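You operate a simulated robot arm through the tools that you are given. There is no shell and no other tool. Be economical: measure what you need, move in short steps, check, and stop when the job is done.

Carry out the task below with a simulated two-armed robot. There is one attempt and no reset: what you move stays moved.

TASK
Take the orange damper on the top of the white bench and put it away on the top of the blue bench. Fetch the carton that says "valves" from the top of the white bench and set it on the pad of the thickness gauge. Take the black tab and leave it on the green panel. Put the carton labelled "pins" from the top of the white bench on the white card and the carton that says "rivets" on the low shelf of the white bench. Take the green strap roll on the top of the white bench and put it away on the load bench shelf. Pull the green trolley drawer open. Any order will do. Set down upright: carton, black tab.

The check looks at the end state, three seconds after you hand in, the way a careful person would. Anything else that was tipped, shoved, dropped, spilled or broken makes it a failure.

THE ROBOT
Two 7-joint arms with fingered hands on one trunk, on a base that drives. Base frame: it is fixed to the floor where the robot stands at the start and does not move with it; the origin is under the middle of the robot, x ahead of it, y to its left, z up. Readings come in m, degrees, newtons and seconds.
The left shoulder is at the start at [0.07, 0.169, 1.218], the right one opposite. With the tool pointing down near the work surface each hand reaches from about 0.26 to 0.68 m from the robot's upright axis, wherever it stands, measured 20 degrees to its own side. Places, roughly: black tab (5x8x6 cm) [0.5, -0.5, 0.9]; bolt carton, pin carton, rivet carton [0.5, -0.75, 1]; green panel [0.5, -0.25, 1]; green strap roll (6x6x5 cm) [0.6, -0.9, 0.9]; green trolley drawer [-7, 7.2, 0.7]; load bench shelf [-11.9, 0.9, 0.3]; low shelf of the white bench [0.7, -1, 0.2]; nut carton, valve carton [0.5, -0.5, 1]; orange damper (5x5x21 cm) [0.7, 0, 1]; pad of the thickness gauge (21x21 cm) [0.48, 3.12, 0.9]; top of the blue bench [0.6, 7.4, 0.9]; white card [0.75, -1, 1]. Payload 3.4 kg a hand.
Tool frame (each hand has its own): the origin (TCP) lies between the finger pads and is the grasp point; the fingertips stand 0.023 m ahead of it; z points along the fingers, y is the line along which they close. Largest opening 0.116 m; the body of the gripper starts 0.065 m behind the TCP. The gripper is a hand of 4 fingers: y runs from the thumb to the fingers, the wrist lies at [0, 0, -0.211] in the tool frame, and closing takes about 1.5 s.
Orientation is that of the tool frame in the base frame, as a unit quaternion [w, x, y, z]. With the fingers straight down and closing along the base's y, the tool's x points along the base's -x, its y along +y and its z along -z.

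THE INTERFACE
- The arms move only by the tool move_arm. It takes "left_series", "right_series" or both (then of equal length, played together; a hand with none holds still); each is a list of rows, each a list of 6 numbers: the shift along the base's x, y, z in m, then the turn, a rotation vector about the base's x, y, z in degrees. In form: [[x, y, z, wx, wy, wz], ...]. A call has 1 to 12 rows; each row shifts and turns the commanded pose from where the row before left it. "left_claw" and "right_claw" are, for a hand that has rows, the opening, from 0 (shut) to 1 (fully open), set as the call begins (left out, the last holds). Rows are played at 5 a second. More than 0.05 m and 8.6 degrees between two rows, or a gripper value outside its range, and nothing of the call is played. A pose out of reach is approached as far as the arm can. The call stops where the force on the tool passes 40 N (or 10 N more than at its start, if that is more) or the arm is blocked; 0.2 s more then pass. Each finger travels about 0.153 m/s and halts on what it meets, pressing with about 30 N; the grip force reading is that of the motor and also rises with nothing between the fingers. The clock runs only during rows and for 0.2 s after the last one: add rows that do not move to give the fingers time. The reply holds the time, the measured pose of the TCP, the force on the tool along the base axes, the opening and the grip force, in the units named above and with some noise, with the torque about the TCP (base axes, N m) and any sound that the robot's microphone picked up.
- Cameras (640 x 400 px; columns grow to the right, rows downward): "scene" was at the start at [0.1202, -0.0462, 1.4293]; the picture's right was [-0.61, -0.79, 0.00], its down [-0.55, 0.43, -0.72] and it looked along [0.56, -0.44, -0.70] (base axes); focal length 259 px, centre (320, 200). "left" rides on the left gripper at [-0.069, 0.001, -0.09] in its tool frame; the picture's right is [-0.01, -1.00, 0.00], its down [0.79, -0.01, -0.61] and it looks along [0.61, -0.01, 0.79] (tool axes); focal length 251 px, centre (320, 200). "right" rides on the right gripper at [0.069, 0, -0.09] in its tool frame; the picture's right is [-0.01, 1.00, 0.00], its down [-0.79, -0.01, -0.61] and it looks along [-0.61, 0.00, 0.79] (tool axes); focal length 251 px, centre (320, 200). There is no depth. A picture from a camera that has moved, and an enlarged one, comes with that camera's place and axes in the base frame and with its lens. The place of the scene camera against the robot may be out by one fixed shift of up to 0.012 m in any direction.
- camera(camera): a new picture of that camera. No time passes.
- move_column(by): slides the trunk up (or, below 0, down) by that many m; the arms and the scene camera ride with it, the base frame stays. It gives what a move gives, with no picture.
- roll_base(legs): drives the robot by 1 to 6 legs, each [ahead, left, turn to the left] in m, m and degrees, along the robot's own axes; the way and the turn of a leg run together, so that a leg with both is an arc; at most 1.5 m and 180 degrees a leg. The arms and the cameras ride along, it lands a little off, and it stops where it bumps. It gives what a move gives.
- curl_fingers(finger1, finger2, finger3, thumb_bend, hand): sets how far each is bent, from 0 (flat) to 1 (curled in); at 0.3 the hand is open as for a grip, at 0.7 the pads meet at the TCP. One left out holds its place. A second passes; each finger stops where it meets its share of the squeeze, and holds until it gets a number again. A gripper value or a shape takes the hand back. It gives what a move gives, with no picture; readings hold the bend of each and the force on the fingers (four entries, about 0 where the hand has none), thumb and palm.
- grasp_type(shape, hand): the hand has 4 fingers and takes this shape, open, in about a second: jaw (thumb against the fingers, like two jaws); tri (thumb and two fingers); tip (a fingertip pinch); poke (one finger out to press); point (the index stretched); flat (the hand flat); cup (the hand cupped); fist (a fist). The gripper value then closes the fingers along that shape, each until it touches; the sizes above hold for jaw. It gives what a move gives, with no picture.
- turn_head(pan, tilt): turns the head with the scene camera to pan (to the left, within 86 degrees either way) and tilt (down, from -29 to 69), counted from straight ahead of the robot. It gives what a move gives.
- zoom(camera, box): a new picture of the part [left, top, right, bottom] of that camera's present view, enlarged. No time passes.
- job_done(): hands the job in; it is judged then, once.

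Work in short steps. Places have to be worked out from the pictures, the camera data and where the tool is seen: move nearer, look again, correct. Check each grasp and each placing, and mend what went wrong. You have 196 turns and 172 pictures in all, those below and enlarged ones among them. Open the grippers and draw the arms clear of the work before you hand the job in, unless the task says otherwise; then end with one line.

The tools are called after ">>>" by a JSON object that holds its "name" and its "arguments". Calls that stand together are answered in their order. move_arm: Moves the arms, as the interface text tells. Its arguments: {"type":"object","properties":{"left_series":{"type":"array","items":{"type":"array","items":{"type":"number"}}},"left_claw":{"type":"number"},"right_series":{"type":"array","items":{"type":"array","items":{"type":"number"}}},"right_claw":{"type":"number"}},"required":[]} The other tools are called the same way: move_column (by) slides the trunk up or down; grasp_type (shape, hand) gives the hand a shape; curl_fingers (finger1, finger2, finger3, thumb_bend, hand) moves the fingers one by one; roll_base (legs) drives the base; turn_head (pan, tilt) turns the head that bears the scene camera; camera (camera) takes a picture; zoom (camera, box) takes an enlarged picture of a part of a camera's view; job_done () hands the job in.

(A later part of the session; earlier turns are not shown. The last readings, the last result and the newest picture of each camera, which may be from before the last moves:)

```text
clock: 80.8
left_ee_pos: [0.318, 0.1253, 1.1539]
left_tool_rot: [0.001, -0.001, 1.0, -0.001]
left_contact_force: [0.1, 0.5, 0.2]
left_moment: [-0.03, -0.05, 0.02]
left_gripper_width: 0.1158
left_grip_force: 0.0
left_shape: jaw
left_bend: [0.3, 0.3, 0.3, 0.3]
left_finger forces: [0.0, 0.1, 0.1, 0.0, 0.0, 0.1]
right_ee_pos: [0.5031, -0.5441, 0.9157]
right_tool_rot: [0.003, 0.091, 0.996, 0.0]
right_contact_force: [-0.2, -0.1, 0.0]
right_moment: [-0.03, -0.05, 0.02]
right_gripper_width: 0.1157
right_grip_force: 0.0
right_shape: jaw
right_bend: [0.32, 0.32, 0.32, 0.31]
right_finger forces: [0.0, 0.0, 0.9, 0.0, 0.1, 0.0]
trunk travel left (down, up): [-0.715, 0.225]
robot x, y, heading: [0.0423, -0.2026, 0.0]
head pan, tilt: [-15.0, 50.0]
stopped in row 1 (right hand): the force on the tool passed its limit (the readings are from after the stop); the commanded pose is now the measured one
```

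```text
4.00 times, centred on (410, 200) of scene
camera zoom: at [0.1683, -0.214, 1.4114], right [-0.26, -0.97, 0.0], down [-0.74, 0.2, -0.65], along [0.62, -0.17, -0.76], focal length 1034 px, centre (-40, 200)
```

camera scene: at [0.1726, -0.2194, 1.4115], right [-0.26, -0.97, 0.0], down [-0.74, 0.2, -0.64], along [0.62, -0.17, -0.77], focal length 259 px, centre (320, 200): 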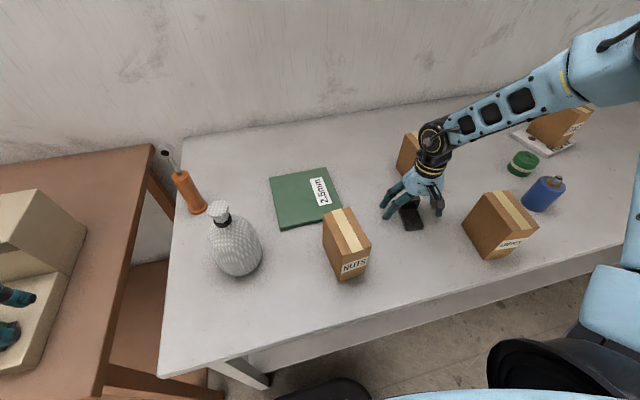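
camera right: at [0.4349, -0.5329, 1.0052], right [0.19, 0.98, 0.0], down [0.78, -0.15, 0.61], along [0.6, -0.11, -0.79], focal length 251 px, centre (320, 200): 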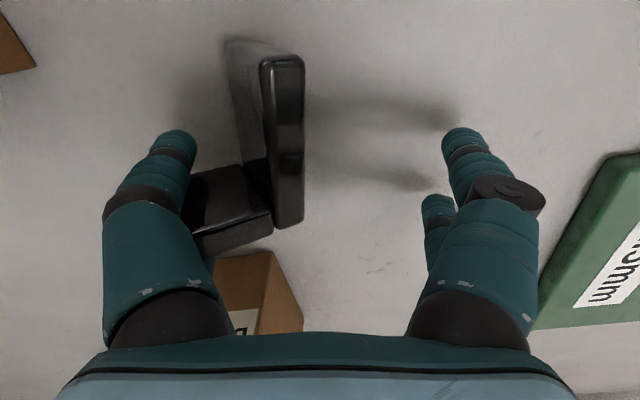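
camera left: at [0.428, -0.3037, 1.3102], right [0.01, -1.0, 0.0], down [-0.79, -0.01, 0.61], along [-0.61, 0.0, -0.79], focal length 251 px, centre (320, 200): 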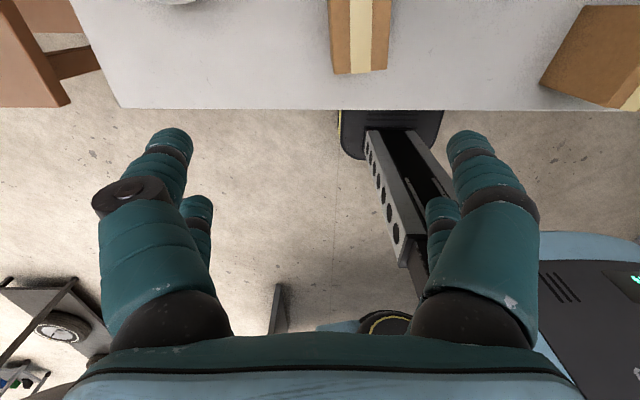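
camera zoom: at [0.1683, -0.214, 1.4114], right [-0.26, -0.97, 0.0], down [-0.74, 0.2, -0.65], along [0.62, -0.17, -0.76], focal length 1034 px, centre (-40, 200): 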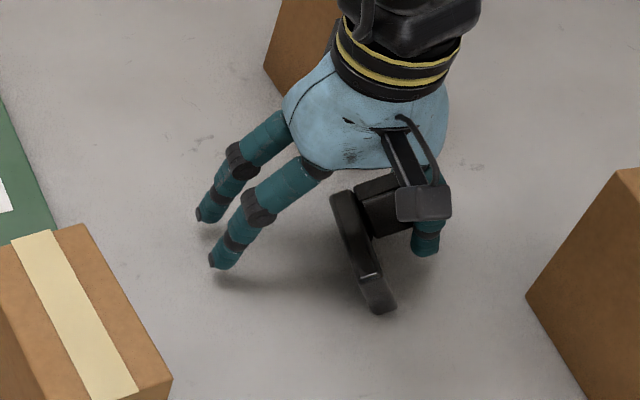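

Opening rolled the tab onto its side. It can be righted; I lift the hand straight up first and look.

>>> {"name": "move_arm", "arguments": {"right_series": [[0, 0.005, 0.02, 0, 0, 0], [0, 0, 0.03, 0, 0, 0], [0, 0, 0.04, 0, 0, 0], [0, 0, 0.04, 0, 0, 0], [-0.02, 0, 0.02, 0, 0, 0], [0, 0, 0, 0, 0, 0]]}}

>>> {"name": "camera", "arguments": {"camera": "right"}}

>>> {"name": "zoom", "arguments": {"camera": "scene", "box": [350, 150, 470, 250]}}

```text
clock: 82.2
left_ee_pos: [0.3229, 0.1199, 1.1539]
left_tool_rot: [0.0, 0.001, 1.0, 0.0]
left_contact_force: [-0.4, -0.1, -0.3]
left_moment: [-0.02, 0.0, 0.0]
left_gripper_width: 0.116
left_grip_force: 0.0
left_shape: jaw
left_bend: [0.3, 0.3, 0.3, 0.3]
left_finger forces: [0.0, 0.0, 0.0, 0.1, 0.0, 0.0]
right_ee_pos: [0.4857, -0.5473, 1.0634]
right_tool_rot: [0.002, 0.091, 0.996, 0.003]
right_contact_force: [-0.7, -0.7, -0.5]
right_moment: [0.01, 0.02, 0.02]
right_gripper_width: 0.1158
right_grip_force: 0.0
right_shape: jaw
right_bend: [0.3, 0.3, 0.3, 0.3]
right_finger forces: [0.0, 0.0, 0.0, 0.0, 0.1, 0.0]
trunk travel left (down, up): [-0.715, 0.225]
robot x, y, heading: [0.0426, -0.2027, -0.1]
head pan, tilt: [-15.0, 50.0]
```

```text
126 pictures are left
camera right: at [0.4178, -0.534, 1.1532], right [0.19, 0.98, 0.01], down [0.78, -0.15, 0.61], along [0.6, -0.11, -0.79], focal length 251 px, centre (320, 200)
```

right: 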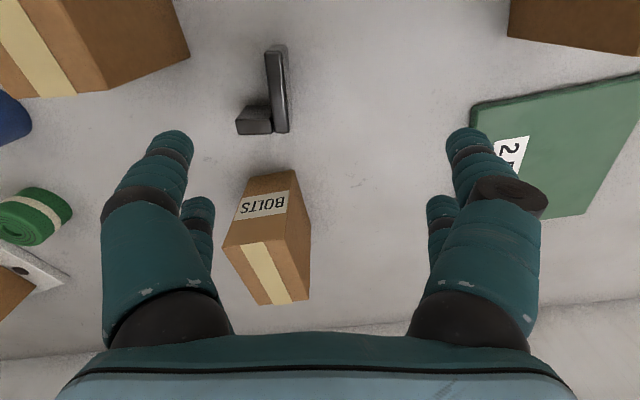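

```text
4.00 times, centred on (410, 200) of scene
camera zoom: at [0.1742, -0.2201, 1.4114], right [-0.26, -0.97, 0.0], down [-0.74, 0.2, -0.64], along [0.62, -0.17, -0.77], focal length 1034 px, centre (-40, 200)
```

zoom: 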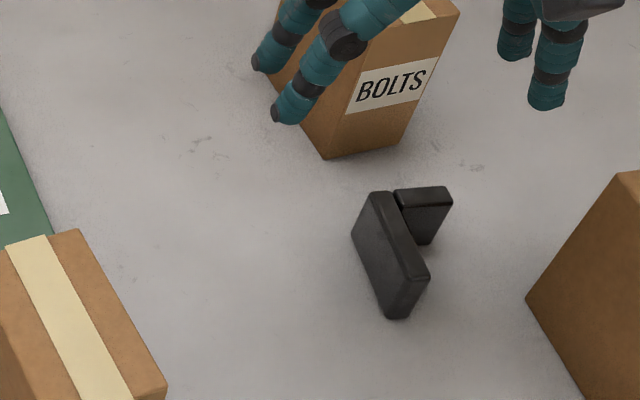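

The tab now rests on its side: its plate stands on edge (along x, yaw ≈ -12°) with the upright pointing to -y. I can grip the plate across its thickness, set it on the panel and then tip it onto its base. I narrow the hand (VALVES is near) and move above the plate's front half.

>>> {"name": "move_arm", "arguments": {"right_series": [[-0.015, -0.016, 0, 0, 0, -1.5], [-0.015, -0.015, 0, 0, 0, 0], [0, 0, -0.04, 0, 0, 0], [0, 0, -0.04, 0, 0, 0], [0, 0, 0, 0, 0, 0]], "right_claw": 0.6}}

>>> {"name": "camera", "arguments": {"camera": "right"}}

```text
clock: 83.4
left_ee_pos: [0.3212, 0.1205, 1.1547]
left_tool_rot: [0.0, 0.0, 1.0, 0.0]
left_contact_force: [0.1, 0.2, -0.5]
left_moment: [0.05, -0.02, 0.01]
left_gripper_width: 0.1159
left_grip_force: 0.0
left_shape: jaw
left_bend: [0.3, 0.3, 0.3, 0.3]
left_finger forces: [0.1, 0.0, 0.0, 0.1, 0.0, 0.0]
right_ee_pos: [0.4557, -0.5766, 0.9835]
right_tool_rot: [0.003, 0.103, 0.995, 0.004]
right_contact_force: [-0.7, 0.7, -0.4]
right_moment: [0.0, 0.0, 0.02]
right_gripper_width: 0.07
right_grip_force: 0.1
right_shape: jaw
right_bend: [0.71, 0.71, 0.71, 0.72]
right_finger forces: [0.0, 0.0, 0.1, 0.1, 0.0, 0.0]
trunk travel left (down, up): [-0.715, 0.225]
robot x, y, heading: [0.0428, -0.2044, -0.2]
head pan, tilt: [-15.0, 50.0]
```

```text
124 pictures are left
camera right: at [0.388, -0.5627, 1.073], right [0.21, 0.98, 0.01], down [0.77, -0.17, 0.61], along [0.6, -0.13, -0.79], focal length 251 px, centre (320, 200)
```

right: 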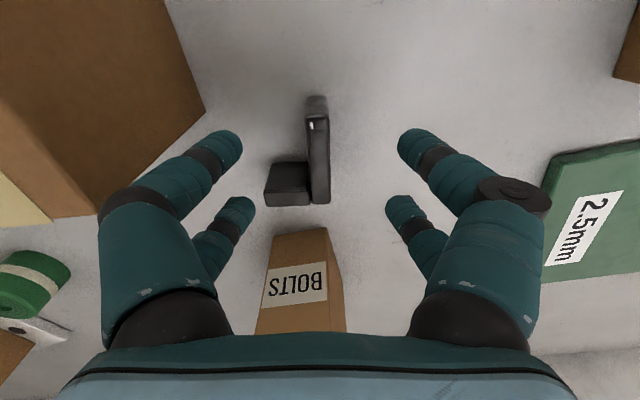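

Fingers frame the plate and clear the upright. I lower 7 cm and close.

>>> {"name": "move_arm", "arguments": {"right_series": [[0, -0.001, -0.035, 0, 0, 0], [0, 0, -0.025, 0, 0, 0], [0, 0, -0.012, 0, 0, 0], [0, 0, 0, 0, 0, 0]]}}

>>> {"name": "camera", "arguments": {"camera": "right"}}

```text
clock: 84.4
left_ee_pos: [0.3223, 0.1212, 1.1532]
left_tool_rot: [0.0, 0.0, 1.0, 0.0]
left_contact_force: [0.1, -0.5, -0.3]
left_moment: [-0.04, -0.01, 0.0]
left_gripper_width: 0.1158
left_grip_force: 0.1
left_shape: jaw
left_bend: [0.3, 0.3, 0.3, 0.3]
left_finger forces: [0.0, 0.0, 0.0, 0.0, 0.0, 0.0]
right_ee_pos: [0.4553, -0.5776, 0.9117]
right_tool_rot: [0.002, 0.104, 0.995, 0.003]
right_contact_force: [-0.2, 0.2, -0.3]
right_moment: [0.02, 0.0, -0.01]
right_gripper_width: 0.0704
right_grip_force: 0.1
right_shape: jaw
right_bend: [0.71, 0.71, 0.71, 0.72]
right_finger forces: [0.0, 0.0, 0.1, 0.0, 0.1, 0.0]
trunk travel left (down, up): [-0.715, 0.225]
robot x, y, heading: [0.0387, -0.2049, -0.1]
head pan, tilt: [-15.0, 50.0]
```

```text
123 pictures are left
camera right: at [0.3878, -0.5628, 1.0004], right [0.21, 0.98, 0.01], down [0.77, -0.17, 0.61], along [0.6, -0.13, -0.79], focal length 251 px, centre (320, 200)
```

right: 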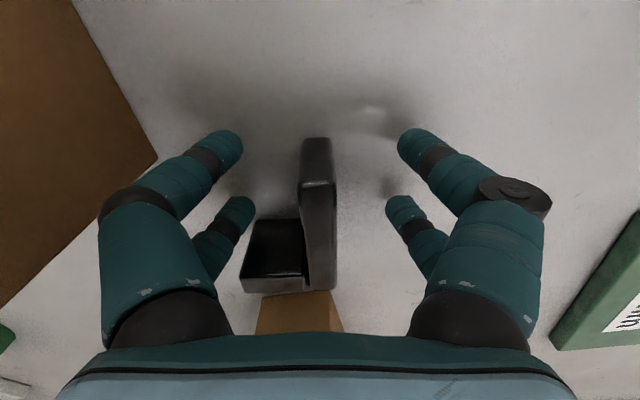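

I shift 6 mm forward and 3 mm up for a better hold, then close.

>>> {"name": "move_arm", "arguments": {"right_series": [[0.006, -0.001, 0.003, 0, 0, 0], [0, 0, 0, 0, 0, 0]]}}

>>> {"name": "move_arm", "arguments": {"right_series": [[0, 0, 0, 0, 0, 0], [0, 0, 0, 0, 0, 0], [0, 0, 0, 0, 0, 0], [0, 0, 0, 0, 0, 0], [0, 0, 0, 0, 0, 0], [0, 0, 0, 0, 0, 0]], "right_claw": 0}}

>>> {"name": "camera", "arguments": {"camera": "right"}}

```text
clock: 85.0
left_ee_pos: [0.3214, 0.1205, 1.1538]
left_tool_rot: [0.0, 0.001, 1.0, -0.001]
left_contact_force: [0.3, 0.2, 0.3]
left_moment: [-0.02, 0.0, 0.03]
left_gripper_width: 0.1158
left_grip_force: 0.1
left_shape: jaw
left_bend: [0.3, 0.3, 0.3, 0.3]
left_finger forces: [0.0, 0.0, 0.0, 0.0, 0.0, 0.0]
right_ee_pos: [0.463, -0.5787, 0.9144]
right_tool_rot: [0.002, 0.103, 0.995, 0.004]
right_contact_force: [0.2, -0.2, -0.5]
right_moment: [-0.01, 0.0, -0.01]
right_gripper_width: 0.0702
right_grip_force: 0.1
right_shape: jaw
right_bend: [0.71, 0.71, 0.71, 0.72]
right_finger forces: [0.0, 0.0, 0.0, 0.1, 0.1, 0.1]
trunk travel left (down, up): [-0.715, 0.225]
robot x, y, heading: [0.0452, -0.2022, -0.0]
head pan, tilt: [-15.0, 50.0]
```

```text
clock: 86.4
left_ee_pos: [0.3226, 0.1198, 1.155]
left_tool_rot: [0.0, 0.0, 1.0, 0.0]
left_contact_force: [0.4, 0.2, 0.9]
left_moment: [0.01, 0.0, 0.01]
left_gripper_width: 0.1159
left_grip_force: 0.1
left_shape: jaw
left_bend: [0.3, 0.3, 0.3, 0.3]
left_finger forces: [0.1, 0.0, 0.0, 0.1, 0.1, 0.0]
right_ee_pos: [0.4616, -0.5782, 0.9147]
right_tool_rot: [0.002, 0.104, 0.995, 0.003]
right_contact_force: [0.1, -1.1, -0.1]
right_moment: [0.01, -0.01, -0.04]
right_gripper_width: 0.0114
right_grip_force: 30.3
right_shape: jaw
right_bend: [0.72, 0.72, 0.72, 0.75]
right_finger forces: [26.9, 27.1, 27.5, 0.1, 26.6, 0.1]
trunk travel left (down, up): [-0.715, 0.225]
robot x, y, heading: [0.0431, -0.205, -0.2]
head pan, tilt: [-15.0, 50.0]
```

```text
122 pictures are left
camera right: at [0.3943, -0.5635, 1.0044], right [0.21, 0.98, 0.01], down [0.77, -0.17, 0.61], along [0.6, -0.13, -0.79], focal length 251 px, centre (320, 200)
```

right: 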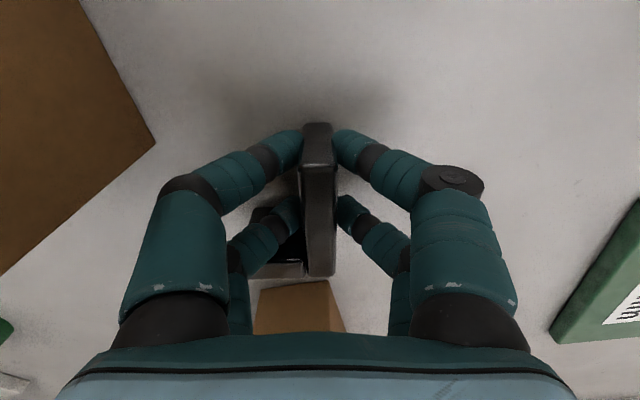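

A firm symmetrical grip (27 N on all). I lift, straighten the yaw and carry it towards the panel (centre ≈ (0.61, -0.31)).

>>> {"name": "move_arm", "arguments": {"right_series": [[0, 0, 0.04, 0, 0, 0], [0, 0, 0.045, 0, 0, 0], [0, 0, 0.045, 0, 0, 0], [0, 0, 0.045, 0, 0, 3], [0.02, 0.04, 0, 0, 0, 3], [0.02, 0.04, 0, 0, 0, 3], [0.02, 0.04, 0, 0, 0, 3], [0.02, 0.04, 0, 0, 0, 0], [0.02, 0.04, 0, 0, 0, 0], [0.02, 0.033, 0, 0, 0, 0], [0, 0, 0, 0, 0, 0]]}}

>>> {"name": "roll_base", "arguments": {"legs": [[0.025, 0, 0]]}}

>>> {"name": "camera", "arguments": {"camera": "right"}}

>>> {"name": "camera", "arguments": {"camera": "scene"}}

```text
clock: 88.8
left_ee_pos: [0.321, 0.1212, 1.1543]
left_tool_rot: [0.001, 0.0, 1.0, 0.0]
left_contact_force: [0.5, -0.2, -0.1]
left_moment: [0.03, -0.01, 0.02]
left_gripper_width: 0.1157
left_grip_force: 0.1
left_shape: jaw
left_bend: [0.3, 0.3, 0.3, 0.3]
left_finger forces: [0.0, 0.1, 0.0, 0.0, 0.0, 0.1]
right_ee_pos: [0.5645, -0.361, 1.0925]
right_tool_rot: [0.003, 0.0, 1.0, 0.004]
right_contact_force: [0.0, -0.2, -1.9]
right_moment: [0.0, 0.04, -0.01]
right_gripper_width: 0.0112
right_grip_force: 29.8
right_shape: jaw
right_bend: [0.72, 0.72, 0.72, 0.75]
right_finger forces: [27.0, 27.1, 27.5, 0.0, 26.5, 0.1]
right hand out of reach, approached as far as the arm can: row 10
trunk travel left (down, up): [-0.715, 0.225]
robot x, y, heading: [0.0437, -0.2064, -0.3]
head pan, tilt: [-15.0, 50.0]
```

```text
clock: 89.6
left_ee_pos: [0.3414, 0.1201, 1.1548]
left_tool_rot: [0.001, 0.0, 1.0, 0.0]
left_contact_force: [-1.5, -0.4, -0.4]
left_moment: [-0.02, -0.03, -0.01]
left_gripper_width: 0.116
left_grip_force: 0.1
left_shape: jaw
left_bend: [0.3, 0.3, 0.3, 0.3]
left_finger forces: [0.0, 0.0, 0.0, 0.0, 0.0, 0.0]
right_ee_pos: [0.5847, -0.3602, 1.094]
right_tool_rot: [0.005, -0.001, 1.0, 0.004]
right_contact_force: [0.1, 0.3, -1.3]
right_moment: [0.02, 0.0, -0.01]
right_gripper_width: 0.0112
right_grip_force: 29.8
right_shape: jaw
right_bend: [0.72, 0.72, 0.72, 0.75]
right_finger forces: [27.0, 27.2, 27.5, 0.1, 26.6, 0.0]
trunk travel left (down, up): [-0.715, 0.225]
robot x, y, heading: [0.0693, -0.2045, -0.2]
head pan, tilt: [-15.0, 50.0]
```

```text
121 pictures are left
camera right: at [0.5158, -0.3593, 1.1826], right [0.01, 1.0, 0.01], down [0.79, -0.01, 0.61], along [0.61, 0.0, -0.79], focal length 251 px, centre (320, 200)
```

right: 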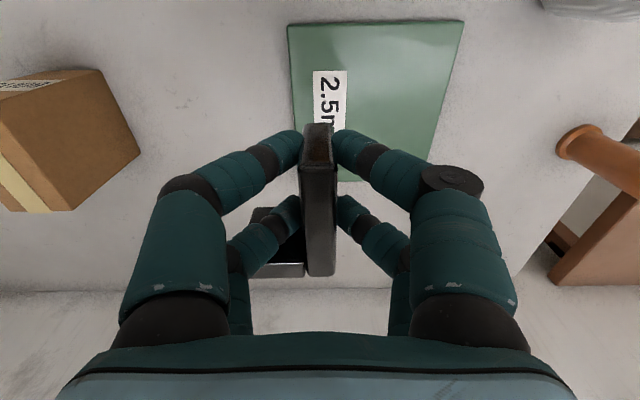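

```text
120 pictures are left
camera scene: at [0.1924, -0.2196, 1.4121], right [-0.26, -0.97, 0.0], down [-0.74, 0.2, -0.65], along [0.62, -0.17, -0.76], focal length 259 px, centre (320, 200)
```

scene: 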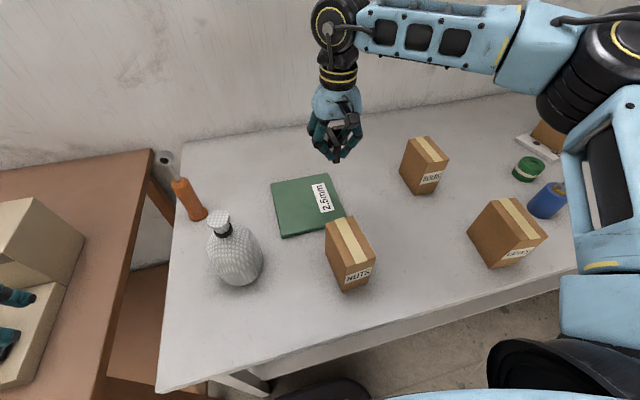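

The panel spans about x 0.53–0.71, y -0.39…-0.20. To stand the tab on its base I tilt the hand -50° about x while still high, so it settles onto its base when released.

>>> {"name": "move_arm", "arguments": {"right_series": [[0, 0.01, 0, -8.4, 0, 0], [0, 0.01, 0, -8.4, 0, 0], [0, 0.01, 0, -8.4, 0, 0], [0, 0, -0.01, -8.4, 0, 0], [0, 0, -0.01, -8.4, 0, 0], [0, 0, -0.01, -8.4, 0, 0], [0, 0, 0, 0, 0, 0]]}}

>>> {"name": "camera", "arguments": {"camera": "scene"}}

>>> {"name": "camera", "arguments": {"camera": "right"}}

```text
clock: 91.2
left_ee_pos: [0.3475, 0.1208, 1.1549]
left_tool_rot: [-0.001, 0.0, 1.0, 0.0]
left_contact_force: [0.6, 0.0, 0.3]
left_moment: [0.05, -0.01, -0.03]
left_gripper_width: 0.1161
left_grip_force: 0.1
left_shape: jaw
left_bend: [0.3, 0.3, 0.3, 0.3]
left_finger forces: [0.0, 0.0, 0.0, 0.0, 0.0, 0.0]
right_ee_pos: [0.5038, -0.4784, 1.0552]
right_tool_rot: [0.003, -0.002, 0.907, -0.421]
right_contact_force: [-0.3, 0.9, -1.1]
right_moment: [0.05, 0.04, -0.01]
right_gripper_width: 0.0111
right_grip_force: 29.7
right_shape: jaw
right_bend: [0.72, 0.72, 0.72, 0.75]
right_finger forces: [27.1, 27.8, 27.3, 0.1, 26.6, 0.0]
right hand out of reach, approached as far as the arm can: row 1, 2, 3, 4, 5, 6
trunk travel left (down, up): [-0.715, 0.225]
robot x, y, heading: [0.0624, -0.2042, -0.2]
head pan, tilt: [-15.0, 50.0]
```

```text
119 pictures are left
camera scene: at [0.1977, -0.2195, 1.4115], right [-0.26, -0.97, 0.0], down [-0.74, 0.2, -0.64], along [0.62, -0.17, -0.77], focal length 259 px, centre (320, 200)
```

scene: 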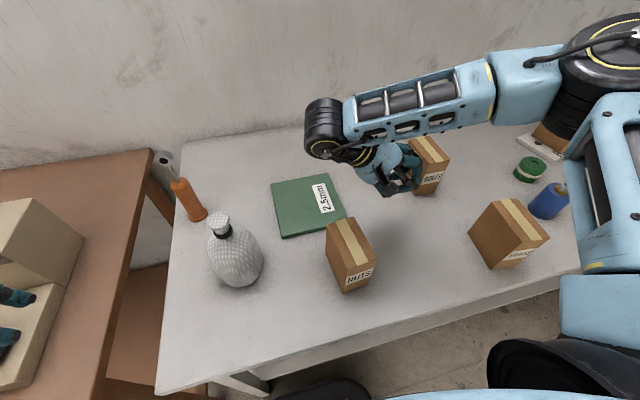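

```text
118 pictures are left
camera right: at [0.434, -0.4087, 1.1115], right [0.01, 0.65, -0.76], down [0.79, 0.46, 0.4], along [0.61, -0.61, -0.51], focal length 251 px, centre (320, 200)
```

right: 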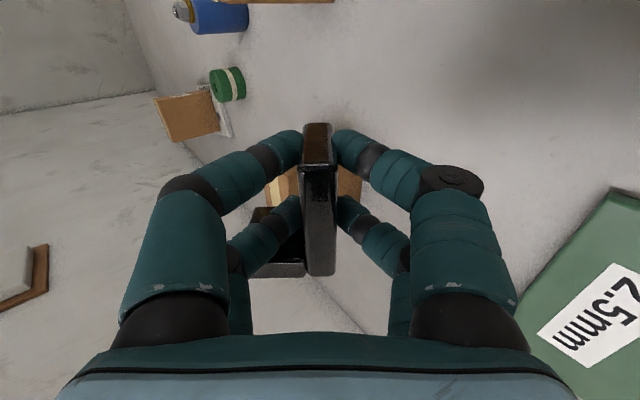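

The sideways tilt runs out of reach. I'll go back to vertical, set the tab on its edge on the panel, and then tip it onto its base there with the fingers.

>>> {"name": "move_arm", "arguments": {"right_series": [[0.012, 0.02, 0.01, 8.4, 0, 0], [0.014, 0.024, 0.01, 8.4, 0, 0], [0.014, 0.024, 0.01, 8.4, 0, 0], [0.014, 0.024, 0.01, 8.4, 0, 0], [0.014, 0.024, 0, 8.4, 0, 0], [0.013, 0.022, 0, 8.4, 0, 0], [0, 0, -0.03, 0, 0, 0], [0, 0, 0, 0, 0, 0]]}}

```text
clock: 93.0
left_ee_pos: [0.3463, 0.1206, 1.1544]
left_tool_rot: [-0.001, 0.0, 1.0, 0.0]
left_contact_force: [-0.1, -0.4, 0.3]
left_moment: [0.0, 0.01, 0.01]
left_gripper_width: 0.1158
left_grip_force: 0.2
left_shape: jaw
left_bend: [0.3, 0.3, 0.3, 0.3]
left_finger forces: [0.0, 0.0, 0.0, 0.0, 0.0, 0.1]
right_ee_pos: [0.577, -0.3466, 1.0646]
right_tool_rot: [0.004, 0.0, 1.0, 0.005]
right_contact_force: [-0.6, 0.6, -1.8]
right_moment: [0.0, 0.01, 0.01]
right_gripper_width: 0.011
right_grip_force: 30.6
right_shape: jaw
right_bend: [0.72, 0.72, 0.72, 0.75]
right_finger forces: [26.9, 27.2, 27.6, 0.1, 26.5, 0.1]
right hand out of reach, approached as far as the arm can: row 5, 7
trunk travel left (down, up): [-0.715, 0.225]
robot x, y, heading: [0.0685, -0.2015, -0.2]
head pan, tilt: [-15.0, 50.0]
```

Reach is marginal; I shift the base a little left/forward and correct the hand back to y ≈ -0.335, then lower slowly onto the panel.

>>> {"name": "roll_base", "arguments": {"legs": [[0.01, 0.05, 0]]}}

>>> {"name": "move_arm", "arguments": {"right_series": [[0, -0.02, -0.03, 0, 0, 0], [0.005, -0.015, -0.03, 0, 0, 0], [0.005, 0, -0.03, 0, 0, 0], [0, 0, -0.025, 0, 0, 0], [0, 0, 0, 0, 0, 0]]}}

>>> {"name": "camera", "arguments": {"camera": "right"}}

>>> {"name": "camera", "arguments": {"camera": "scene"}}

```text
clock: 93.9
left_ee_pos: [0.3556, 0.1667, 1.1566]
left_tool_rot: [0.0, 0.0, 1.0, 0.001]
left_contact_force: [0.1, -0.2, 0.0]
left_moment: [0.04, -0.01, -0.04]
left_gripper_width: 0.1157
left_grip_force: 0.0
left_shape: jaw
left_bend: [0.3, 0.3, 0.3, 0.3]
left_finger forces: [0.1, 0.1, 0.0, 0.0, 0.1, 0.1]
right_ee_pos: [0.5865, -0.301, 1.0643]
right_tool_rot: [0.003, -0.001, 1.0, 0.007]
right_contact_force: [0.0, -0.3, -1.2]
right_moment: [0.04, 0.04, 0.0]
right_gripper_width: 0.0112
right_grip_force: 30.1
right_shape: jaw
right_bend: [0.72, 0.72, 0.72, 0.75]
right_finger forces: [27.0, 27.2, 27.6, 0.0, 26.5, 0.1]
trunk travel left (down, up): [-0.715, 0.225]
robot x, y, heading: [0.0739, -0.1532, -0.1]
head pan, tilt: [-15.0, 50.0]
```

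```text
clock: 95.1
left_ee_pos: [0.3572, 0.1714, 1.1548]
left_tool_rot: [-0.001, -0.001, 1.0, 0.0]
left_contact_force: [0.1, 0.2, -0.1]
left_moment: [-0.02, 0.02, -0.05]
left_gripper_width: 0.1157
left_grip_force: 0.1
left_shape: jaw
left_bend: [0.3, 0.3, 0.3, 0.3]
left_finger forces: [0.1, 0.1, 0.0, 0.0, 0.1, 0.0]
right_ee_pos: [0.5894, -0.3388, 0.9552]
right_tool_rot: [0.004, -0.001, 1.0, 0.006]
right_contact_force: [-0.1, 0.2, -1.3]
right_moment: [0.01, 0.02, 0.01]
right_gripper_width: 0.0112
right_grip_force: 29.5
right_shape: jaw
right_bend: [0.72, 0.72, 0.72, 0.75]
right_finger forces: [26.9, 27.2, 27.6, 0.1, 26.5, 0.0]
right hand out of reach, approached as far as the arm can: row 4
trunk travel left (down, up): [-0.715, 0.225]
robot x, y, heading: [0.0756, -0.1576, -0.0]
head pan, tilt: [-15.0, 50.0]
```

```text
117 pictures are left
camera right: at [0.52, -0.3376, 1.0442], right [0.01, 1.0, 0.01], down [0.79, -0.01, 0.61], along [0.61, 0.0, -0.79], focal length 251 px, centre (320, 200)
```

right: 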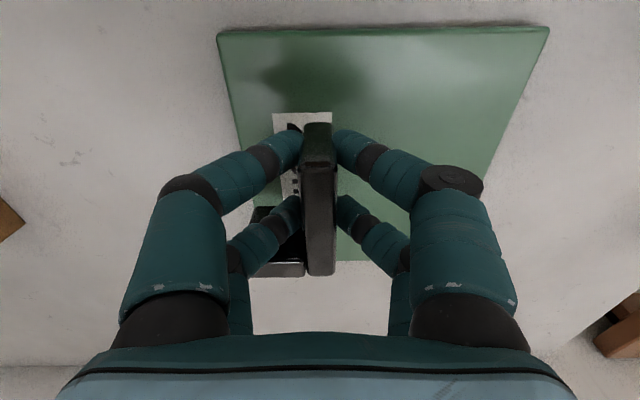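

```text
116 pictures are left
camera scene: at [0.2081, -0.1694, 1.4114], right [-0.26, -0.97, 0.0], down [-0.74, 0.2, -0.64], along [0.62, -0.17, -0.77], focal length 259 px, centre (320, 200)
```

scene: 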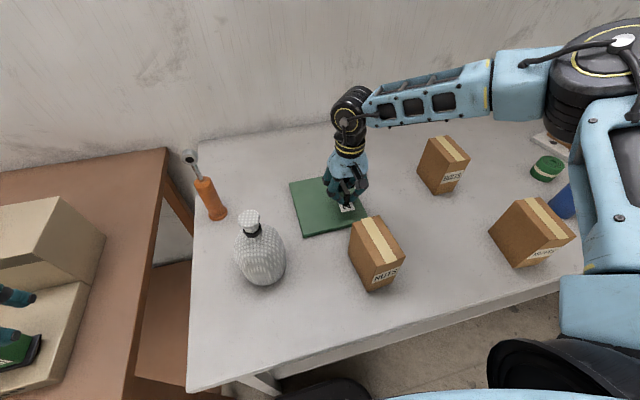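

Above the panel; I lower in small steps until contact.

>>> {"name": "move_arm", "arguments": {"right_series": [[-0.004, 0, -0.01, 0, 0, 0], [0, 0, -0.008, 0, 0, 0], [0, 0, -0.004, 0, 0, 0], [0, 0, -0.003, 0, 0, 0], [0, 0, 0, 0, 0, 0]]}}

```text
clock: 96.3
left_ee_pos: [0.3565, 0.1711, 1.1547]
left_tool_rot: [0.0, 0.0, 1.0, 0.0]
left_contact_force: [0.3, 0.7, -0.2]
left_moment: [0.0, 0.0, 0.0]
left_gripper_width: 0.1159
left_grip_force: 0.1
left_shape: jaw
left_bend: [0.3, 0.3, 0.3, 0.3]
left_finger forces: [0.1, 0.0, 0.0, 0.1, 0.0, 0.1]
right_ee_pos: [0.5798, -0.3434, 0.9336]
right_tool_rot: [0.003, -0.001, 1.0, 0.005]
right_contact_force: [-1.1, 0.0, -0.8]
right_moment: [-0.01, 0.08, 0.01]
right_gripper_width: 0.0112
right_grip_force: 30.3
right_shape: jaw
right_bend: [0.72, 0.72, 0.72, 0.75]
right_finger forces: [26.9, 27.1, 27.5, 0.0, 26.4, 0.0]
right hand out of reach, approached as far as the arm can: row 2, 4
trunk travel left (down, up): [-0.715, 0.225]
robot x, y, heading: [0.0771, -0.1519, 0.1]
head pan, tilt: [-15.0, 50.0]
```

Not quite down yet; a few more millimetres with a slight retract.

>>> {"name": "move_arm", "arguments": {"right_series": [[-0.003, 0, -0.003, 0, 0, 0], [-0.001, 0, -0.003, 0, 0, 0], [0, 0, -0.003, 0, 0, 0], [0, 0, 0, 0, 0, 0]]}}

```text
clock: 97.3
left_ee_pos: [0.3546, 0.1717, 1.1542]
left_tool_rot: [0.001, 0.0, 1.0, 0.0]
left_contact_force: [-0.6, 0.9, -0.7]
left_moment: [0.01, 0.03, 0.04]
left_gripper_width: 0.1157
left_grip_force: 0.1
left_shape: jaw
left_bend: [0.3, 0.3, 0.3, 0.3]
left_finger forces: [0.0, 0.0, 0.1, 0.0, 0.0, 0.1]
right_ee_pos: [0.5768, -0.3442, 0.9302]
right_tool_rot: [0.01, -0.001, 1.0, 0.007]
right_contact_force: [0.1, 0.6, 17.8]
right_moment: [-0.12, 0.03, 0.01]
right_gripper_width: 0.012
right_grip_force: 29.4
right_shape: jaw
right_bend: [0.72, 0.72, 0.72, 0.76]
right_finger forces: [31.7, 31.6, 31.9, 0.0, 31.3, 0.1]
trunk travel left (down, up): [-0.715, 0.225]
robot x, y, heading: [0.0771, -0.1516, -0.1]
head pan, tilt: [-15.0, 50.0]
stopped in row 4 (right hand): the force on the tool passed its limit (the readings are from after the stop); the commanded pose is now the measured one
```

Contact on the panel (top ≈ 0.895). I release to a medium opening and rise 1.5 cm so the -y fingers can push the plate's top edge over to +y.

>>> {"name": "move_arm", "arguments": {"right_series": [[0, 0, 0.002, 0, 0, 0], [0, 0, 0, 0, 0, 0], [0, 0, 0, 0, 0, 0], [0, 0, 0, 0, 0, 0], [-0.003, 0, 0.01, 0, 0, 0], [0, 0, 0, 0, 0, 0]], "right_claw": 0.7}}

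>>> {"name": "camera", "arguments": {"camera": "right"}}

```text
clock: 98.7
left_ee_pos: [0.3575, 0.1709, 1.1545]
left_tool_rot: [0.001, -0.001, 1.0, 0.0]
left_contact_force: [0.0, -0.1, -0.1]
left_moment: [0.01, 0.01, -0.01]
left_gripper_width: 0.1158
left_grip_force: 0.1
left_shape: jaw
left_bend: [0.3, 0.3, 0.3, 0.3]
left_finger forces: [0.0, 0.0, 0.1, 0.1, 0.1, 0.1]
right_ee_pos: [0.5723, -0.3433, 0.9387]
right_tool_rot: [0.008, -0.001, 1.0, 0.006]
right_contact_force: [-0.3, 0.3, -0.5]
right_moment: [-0.01, 0.03, 0.01]
right_gripper_width: 0.0806
right_grip_force: 0.1
right_shape: jaw
right_bend: [0.67, 0.67, 0.67, 0.67]
right_finger forces: [0.0, 0.1, 0.0, 0.0, 0.0, 0.0]
trunk travel left (down, up): [-0.715, 0.225]
robot x, y, heading: [0.0791, -0.153, -0.0]
head pan, tilt: [-15.0, 50.0]
```

```text
115 pictures are left
camera right: at [0.5034, -0.3435, 1.0269], right [0.01, 1.0, 0.01], down [0.79, -0.01, 0.62], along [0.62, 0.01, -0.79], focal length 251 px, centre (320, 200)
```

right: 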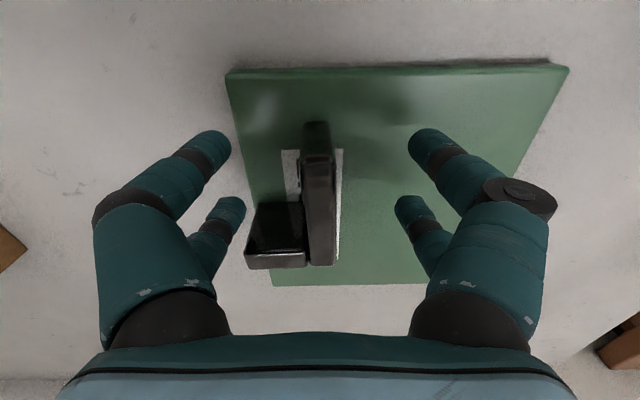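

It stands on its side on the panel, well positioned. I push slowly toward +y to roll it onto its base.

>>> {"name": "move_arm", "arguments": {"right_series": [[0, 0.015, 0, 0, 0, 0], [0, 0.015, 0, 0, 0, 0], [0, 0.006, 0, 0, 0, 0], [0, 0.006, 0, 0, 0, 0], [0, 0.006, 0, 0, 0, 0], [0, 0, 0, 0, 0, 0]]}}

>>> {"name": "camera", "arguments": {"camera": "right"}}

```text
clock: 100.1
left_ee_pos: [0.3567, 0.1718, 1.154]
left_tool_rot: [0.0, 0.0, 1.0, 0.0]
left_contact_force: [-0.3, 1.0, -0.1]
left_moment: [-0.05, -0.01, 0.02]
left_gripper_width: 0.1161
left_grip_force: 0.0
left_shape: jaw
left_bend: [0.3, 0.3, 0.3, 0.3]
left_finger forces: [0.1, 0.0, 0.0, 0.1, 0.0, 0.0]
right_ee_pos: [0.5609, -0.3108, 0.9486]
right_tool_rot: [0.009, -0.001, 1.0, 0.007]
right_contact_force: [0.1, -0.6, 0.9]
right_moment: [0.0, -0.01, 0.0]
right_gripper_width: 0.081
right_grip_force: 0.1
right_shape: jaw
right_bend: [0.67, 0.67, 0.66, 0.67]
right_finger forces: [0.0, 0.1, 0.2, 0.1, 0.0, 0.0]
right hand out of reach, approached as far as the arm can: row 2, 3, 4, 5
trunk travel left (down, up): [-0.715, 0.225]
robot x, y, heading: [0.0785, -0.1494, 0.0]
head pan, tilt: [-15.0, 50.0]
```

```text
114 pictures are left
camera right: at [0.4908, -0.3107, 1.037], right [0.01, 1.0, 0.01], down [0.78, -0.01, 0.62], along [0.62, 0.01, -0.78], focal length 251 px, centre (320, 200)
```

right: 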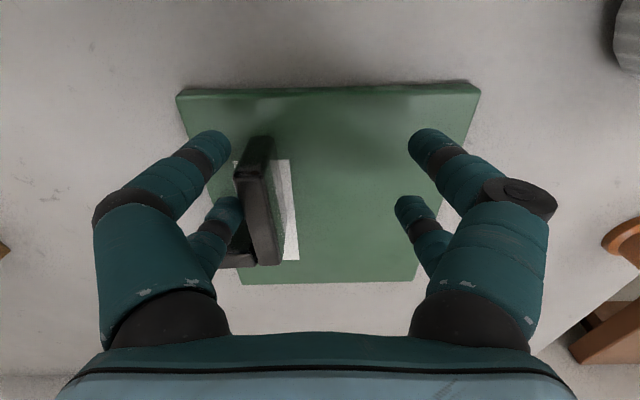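

The arm's reach limits this, so I push the rest using the base: 3 cm to the left.

>>> {"name": "roll_base", "arguments": {"legs": [[0, 0.03, 0]]}}

>>> {"name": "camera", "arguments": {"camera": "right"}}

```text
clock: 101.0
left_ee_pos: [0.3565, 0.1927, 1.1547]
left_tool_rot: [-0.001, 0.003, 1.0, 0.0]
left_contact_force: [-0.2, 0.3, 0.7]
left_moment: [0.05, 0.02, -0.02]
left_gripper_width: 0.116
left_grip_force: 0.0
left_shape: jaw
left_bend: [0.3, 0.3, 0.3, 0.3]
left_finger forces: [0.1, 0.0, 0.0, 0.1, 0.0, 0.0]
right_ee_pos: [0.5575, -0.2895, 0.949]
right_tool_rot: [0.008, 0.002, 1.0, 0.008]
right_contact_force: [-0.6, 0.3, -0.9]
right_moment: [0.02, 0.03, 0.03]
right_gripper_width: 0.0813
right_grip_force: 0.0
right_shape: jaw
right_bend: [0.67, 0.67, 0.66, 0.67]
right_finger forces: [0.0, 0.0, 0.0, 0.1, 0.1, 0.0]
trunk travel left (down, up): [-0.715, 0.225]
robot x, y, heading: [0.0732, -0.1263, -0.4]
head pan, tilt: [-15.0, 50.0]
```

```text
113 pictures are left
camera right: at [0.4866, -0.2892, 1.0362], right [0.01, 1.0, 0.02], down [0.79, -0.02, 0.62], along [0.62, 0.0, -0.79], focal length 251 px, centre (320, 200)
```

right: 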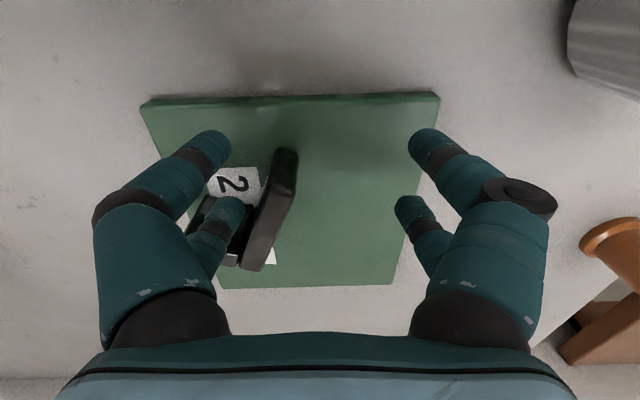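

The tab slides and yaws rather than tips. A tilted release is surer, and the left hand (coming from the +y side) has the reach for that tilt. I withdraw the right hand upward and look.

>>> {"name": "move_arm", "arguments": {"right_series": [[0, -0.01, 0.01, 0, 0, 0], [0, 0, 0.04, 0, 0, 0], [0, 0, 0.045, 0, 0, 0], [-0.02, 0, 0.04, 0, 0, 0], [-0.04, -0.02, 0, 0, 0, 0], [-0.04, -0.02, 0, 0, 0, 0], [-0.04, -0.02, 0, 0, 0, 0], [-0.04, -0.02, 0, 0, 0, 0]]}}

>>> {"name": "roll_base", "arguments": {"legs": [[0, -0.35, 0]]}}

>>> {"name": "turn_head", "arguments": {"pan": 12, "tilt": 48}}

>>> {"name": "camera", "arguments": {"camera": "scene"}}

```text
clock: 102.8
left_ee_pos: [0.352, 0.1955, 1.1557]
left_tool_rot: [0.001, 0.003, 1.0, -0.001]
left_contact_force: [-0.8, 0.4, 0.5]
left_moment: [0.0, -0.01, -0.02]
left_gripper_width: 0.1162
left_grip_force: 0.1
left_shape: jaw
left_bend: [0.3, 0.3, 0.3, 0.3]
left_finger forces: [0.1, 0.0, 0.0, 0.0, 0.0, 0.0]
right_ee_pos: [0.3716, -0.3791, 1.0866]
right_tool_rot: [0.008, 0.002, 1.0, 0.008]
right_contact_force: [-0.3, -0.1, 0.5]
right_moment: [0.03, -0.03, 0.03]
right_gripper_width: 0.081
right_grip_force: 0.0
right_shape: jaw
right_bend: [0.67, 0.67, 0.66, 0.67]
right_finger forces: [0.0, 0.1, 0.0, 0.0, 0.0, 0.0]
trunk travel left (down, up): [-0.715, 0.225]
robot x, y, heading: [0.0731, -0.1304, -0.4]
head pan, tilt: [-15.0, 50.0]
```

```text
clock: 105.0
left_ee_pos: [0.3522, -0.1538, 1.1535]
left_tool_rot: [0.0, 0.002, 1.0, -0.001]
left_contact_force: [-0.4, 0.7, -0.3]
left_moment: [0.01, 0.0, 0.0]
left_gripper_width: 0.1158
left_grip_force: 0.0
left_shape: jaw
left_bend: [0.3, 0.3, 0.3, 0.3]
left_finger forces: [0.0, 0.0, 0.1, 0.0, 0.1, 0.0]
right_ee_pos: [0.3727, -0.7272, 1.0842]
right_tool_rot: [0.009, 0.003, 1.0, 0.006]
right_contact_force: [0.5, -1.2, 0.5]
right_moment: [0.0, 0.0, -0.02]
right_gripper_width: 0.081
right_grip_force: 0.1
right_shape: jaw
right_bend: [0.67, 0.67, 0.66, 0.67]
right_finger forces: [0.0, 0.1, 0.1, 0.1, 0.0, 0.0]
trunk travel left (down, up): [-0.715, 0.225]
robot x, y, heading: [0.0736, -0.4741, -0.3]
head pan, tilt: [-15.0, 50.0]
```

```text
clock: 105.9
left_ee_pos: [0.3525, -0.1554, 1.1537]
left_tool_rot: [-0.001, 0.002, 1.0, 0.0]
left_contact_force: [0.3, -0.3, 0.2]
left_moment: [-0.01, -0.01, -0.01]
left_gripper_width: 0.1158
left_grip_force: 0.1
left_shape: jaw
left_bend: [0.3, 0.3, 0.3, 0.3]
left_finger forces: [0.0, 0.1, 0.1, 0.1, 0.0, 0.1]
right_ee_pos: [0.3737, -0.7272, 1.0848]
right_tool_rot: [0.008, 0.003, 1.0, 0.007]
right_contact_force: [-1.4, 0.8, -0.9]
right_moment: [-0.04, 0.0, 0.03]
right_gripper_width: 0.081
right_grip_force: 0.2
right_shape: jaw
right_bend: [0.67, 0.67, 0.66, 0.67]
right_finger forces: [0.0, 0.1, 0.1, 0.0, 0.0, 0.0]
trunk travel left (down, up): [-0.715, 0.225]
robot x, y, heading: [0.071, -0.4776, -0.4]
head pan, tilt: [12.0, 48.0]
```

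```text
112 pictures are left
camera scene: at [0.2042, -0.4576, 1.4142], right [0.2, -0.98, 0.0], down [-0.73, -0.15, -0.67], along [0.66, 0.13, -0.74], focal length 259 px, centre (320, 200)
```

scene: 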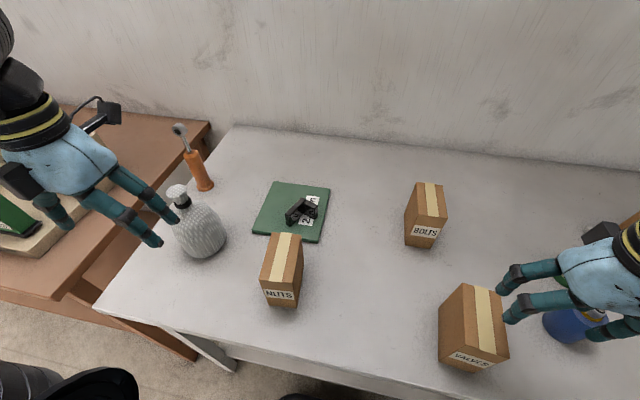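

>>> {"name": "zoom", "arguments": {"camera": "scene", "box": [240, 165, 350, 255]}}

```text
4.44 times, centred on (295, 210) of scene
camera zoom: at [0.2042, -0.4576, 1.4142], right [0.2, -0.98, 0.0], down [-0.73, -0.15, -0.67], along [0.66, 0.13, -0.74], focal length 1149 px, centre (431, 156)
```

zoom: 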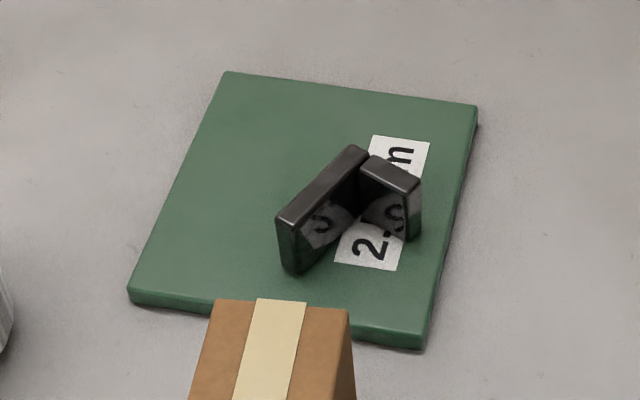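

The tab sits mid-panel, still on its side (plate centre ≈ (0.598, -0.319), yaw ≈ -24°). New plan: regrip with the right hand, tilt 30° (less reach needed), open only the far-side fingers and let the thumb push it over. I stand at y ≈ -0.03, where the right hand reaches farther; left hand moves in and up first.

>>> {"name": "move_arm", "arguments": {"left_series": [[0, -0.03, 0.03, 0, 0, 0], [0, -0.04, 0.02, 0, 0, 0], [0, -0.04, 0.02, 0, 0, 0], [0, -0.04, 0.02, 0, 0, 0]], "right_series": [[0, 0, 0.02, 0, 0, 0], [0, 0, 0.03, 0, 0, 0], [0, 0, 0, 0, 0, 0], [0, 0, 0, 0, 0, 0]]}}

>>> {"name": "roll_base", "arguments": {"legs": [[0, 0.44, 0.3]]}}

>>> {"name": "camera", "arguments": {"camera": "right"}}

```text
clock: 106.9
left_ee_pos: [0.3533, -0.3057, 1.2446]
left_tool_rot: [0.0, 0.001, 1.0, 0.001]
left_contact_force: [-0.2, 0.2, 0.3]
left_moment: [0.03, 0.0, -0.05]
left_gripper_width: 0.1161
left_grip_force: 0.1
left_shape: jaw
left_bend: [0.3, 0.3, 0.3, 0.3]
left_finger forces: [0.0, 0.0, 0.0, 0.0, 0.0, 0.0]
left hand out of reach, approached as far as the arm can: row 1
right_ee_pos: [0.3743, -0.7288, 1.1358]
right_tool_rot: [0.007, 0.003, 1.0, 0.008]
right_contact_force: [0.3, 0.1, 0.1]
right_moment: [0.03, 0.03, 0.03]
right_gripper_width: 0.0812
right_grip_force: 0.1
right_shape: jaw
right_bend: [0.67, 0.67, 0.66, 0.67]
right_finger forces: [0.0, 0.1, 0.0, 0.1, 0.1, 0.1]
trunk travel left (down, up): [-0.715, 0.225]
robot x, y, heading: [0.0733, -0.4737, -0.5]
head pan, tilt: [12.0, 48.0]
```

```text
clock: 109.2
left_ee_pos: [0.354, 0.0596, 1.2444]
left_tool_rot: [0.0, 0.006, 1.0, -0.001]
left_contact_force: [0.9, 0.0, 0.1]
left_moment: [-0.05, 0.03, 0.01]
left_gripper_width: 0.1161
left_grip_force: 0.0
left_shape: jaw
left_bend: [0.3, 0.3, 0.3, 0.3]
left_finger forces: [0.0, 0.0, 0.0, 0.0, 0.0, 0.0]
right_ee_pos: [0.3708, -0.3665, 1.1358]
right_tool_rot: [0.008, 0.007, 1.0, 0.006]
right_contact_force: [0.5, 0.6, 0.8]
right_moment: [-0.02, 0.0, -0.04]
right_gripper_width: 0.0814
right_grip_force: 0.0
right_shape: jaw
right_bend: [0.67, 0.67, 0.66, 0.67]
right_finger forces: [0.0, 0.0, 0.0, 0.0, 0.0, 0.0]
trunk travel left (down, up): [-0.715, 0.225]
robot x, y, heading: [0.0694, -0.1162, -0.9]
head pan, tilt: [12.0, 48.0]
stopped in leg 1: the robot was blocked; the commanded pose is now the measured one
```

```text
110 pictures are left
camera right: at [0.3, -0.3658, 1.2249], right [0.02, 1.0, 0.01], down [0.79, -0.03, 0.62], along [0.62, 0.0, -0.79], focal length 251 px, centre (320, 200)
```

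right: 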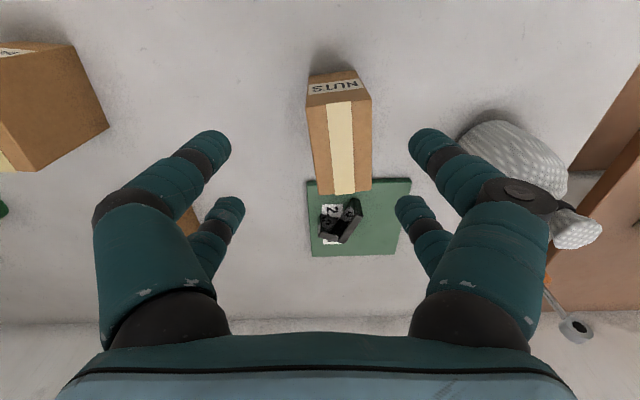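

The base touched the bench's left leg at y ≈ -0.12. I back off a little and turn the robot 25° left, which brings the panel into the right arm's comfortable zone.

>>> {"name": "roll_base", "arguments": {"legs": [[-0.05, -0.05, 0], [0, 0, 25]]}}

>>> {"name": "turn_head", "arguments": {"pan": -25, "tilt": 48}}

>>> {"name": "camera", "arguments": {"camera": "scene"}}

>>> {"name": "camera", "arguments": {"camera": "right"}}

```text
clock: 111.5
left_ee_pos: [0.2012, 0.1088, 1.2441]
left_tool_rot: [0.001, -0.21, 0.978, 0.0]
left_contact_force: [0.1, 0.9, 0.2]
left_moment: [0.0, -0.01, -0.02]
left_gripper_width: 0.1159
left_grip_force: 0.0
left_shape: jaw
left_bend: [0.3, 0.3, 0.3, 0.3]
left_finger forces: [0.0, 0.1, 0.0, 0.1, 0.1, 0.1]
right_ee_pos: [0.3981, -0.2677, 1.1353]
right_tool_rot: [0.007, -0.212, 0.977, 0.009]
right_contact_force: [-0.4, 0.9, 0.2]
right_moment: [0.04, 0.02, -0.02]
right_gripper_width: 0.0811
right_grip_force: 0.1
right_shape: jaw
right_bend: [0.67, 0.67, 0.66, 0.67]
right_finger forces: [0.1, 0.0, 0.1, 0.0, 0.0, 0.0]
trunk travel left (down, up): [-0.715, 0.225]
robot x, y, heading: [0.0203, -0.1656, 24.3]
head pan, tilt: [12.0, 48.0]
```

```text
clock: 112.5
left_ee_pos: [0.2015, 0.1092, 1.244]
left_tool_rot: [0.0, -0.211, 0.977, 0.0]
left_contact_force: [0.7, 0.0, -0.5]
left_moment: [0.01, 0.0, 0.01]
left_gripper_width: 0.1159
left_grip_force: 0.0
left_shape: jaw
left_bend: [0.3, 0.3, 0.3, 0.3]
left_finger forces: [0.0, 0.0, 0.1, 0.0, 0.0, 0.1]
right_ee_pos: [0.398, -0.2694, 1.1355]
right_tool_rot: [0.006, -0.212, 0.977, 0.009]
right_contact_force: [0.1, 0.3, 0.4]
right_moment: [0.02, -0.02, 0.02]
right_gripper_width: 0.081
right_grip_force: 0.0
right_shape: jaw
right_bend: [0.67, 0.67, 0.66, 0.67]
right_finger forces: [0.0, 0.1, 0.0, 0.1, 0.0, 0.0]
trunk travel left (down, up): [-0.715, 0.225]
robot x, y, heading: [0.0197, -0.164, 24.6]
head pan, tilt: [-25.0, 48.0]
```

```text
109 pictures are left
camera scene: at [0.1493, -0.1423, 1.4142], right [-0.01, -1.0, 0.0], down [-0.74, 0.01, -0.67], along [0.67, -0.01, -0.74], focal length 259 px, centre (320, 200)
```

scene: 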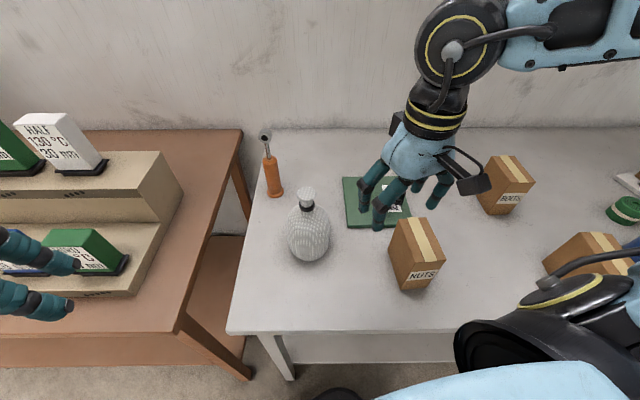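

```text
108 pictures are left
camera right: at [0.3341, -0.2968, 1.2245], right [-0.41, 0.91, 0.01], down [0.72, 0.31, 0.62], along [0.56, 0.26, -0.78], focal length 251 px, centre (320, 200)
```

right: 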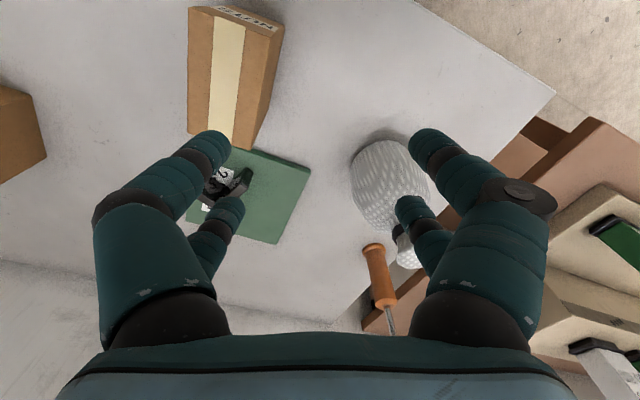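

Plenty of room now. I move over the tab with the tool yaw back to -24°.

>>> {"name": "move_arm", "arguments": {"right_series": [[0.032, -0.008, -0.01, 0, 0, -8.1], [0.032, -0.008, -0.01, 0, 0, -8.1], [0.032, -0.008, -0.02, 0, 0, -8.1], [0.032, -0.008, -0.02, 0, 0, -8.1], [0.032, -0.008, -0.02, 0, 0, -8.1], [0.032, -0.008, -0.02, 0, 0, -8.1], [0, 0, 0, 0, 0, 0]], "right_claw": 0.6}}

>>> {"name": "camera", "arguments": {"camera": "right"}}

```text
clock: 114.1
left_ee_pos: [0.2001, 0.1095, 1.2448]
left_tool_rot: [0.001, -0.211, 0.978, 0.001]
left_contact_force: [0.0, 0.5, -0.6]
left_moment: [0.0, 0.0, -0.01]
left_gripper_width: 0.116
left_grip_force: 0.2
left_shape: jaw
left_bend: [0.3, 0.3, 0.3, 0.3]
left_finger forces: [0.0, 0.0, 0.1, 0.0, 0.0, 0.0]
right_ee_pos: [0.5898, -0.3127, 1.0379]
right_tool_rot: [0.01, 0.21, 0.978, 0.006]
right_contact_force: [-0.6, -0.5, -0.6]
right_moment: [0.01, -0.01, -0.02]
right_gripper_width: 0.0702
right_grip_force: 0.1
right_shape: jaw
right_bend: [0.71, 0.71, 0.71, 0.72]
right_finger forces: [0.0, 0.0, 0.0, 0.0, 0.0, 0.1]
trunk travel left (down, up): [-0.715, 0.225]
robot x, y, heading: [0.0203, -0.1687, 24.3]
head pan, tilt: [-25.0, 48.0]
```

```text
107 pictures are left
camera right: at [0.5243, -0.2851, 1.1253], right [0.42, 0.91, 0.02], down [0.71, -0.34, 0.62], along [0.57, -0.25, -0.78], focal length 251 px, centre (320, 200)
```

right: 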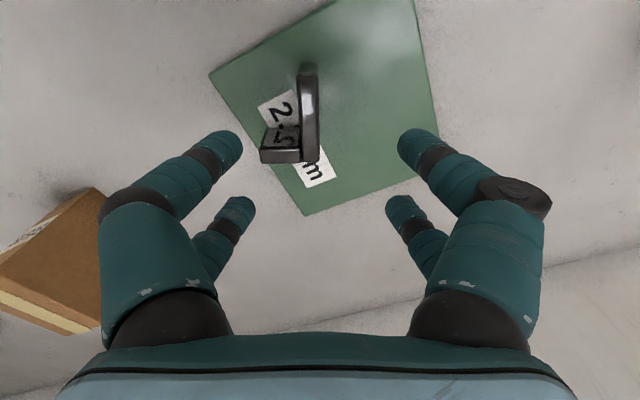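

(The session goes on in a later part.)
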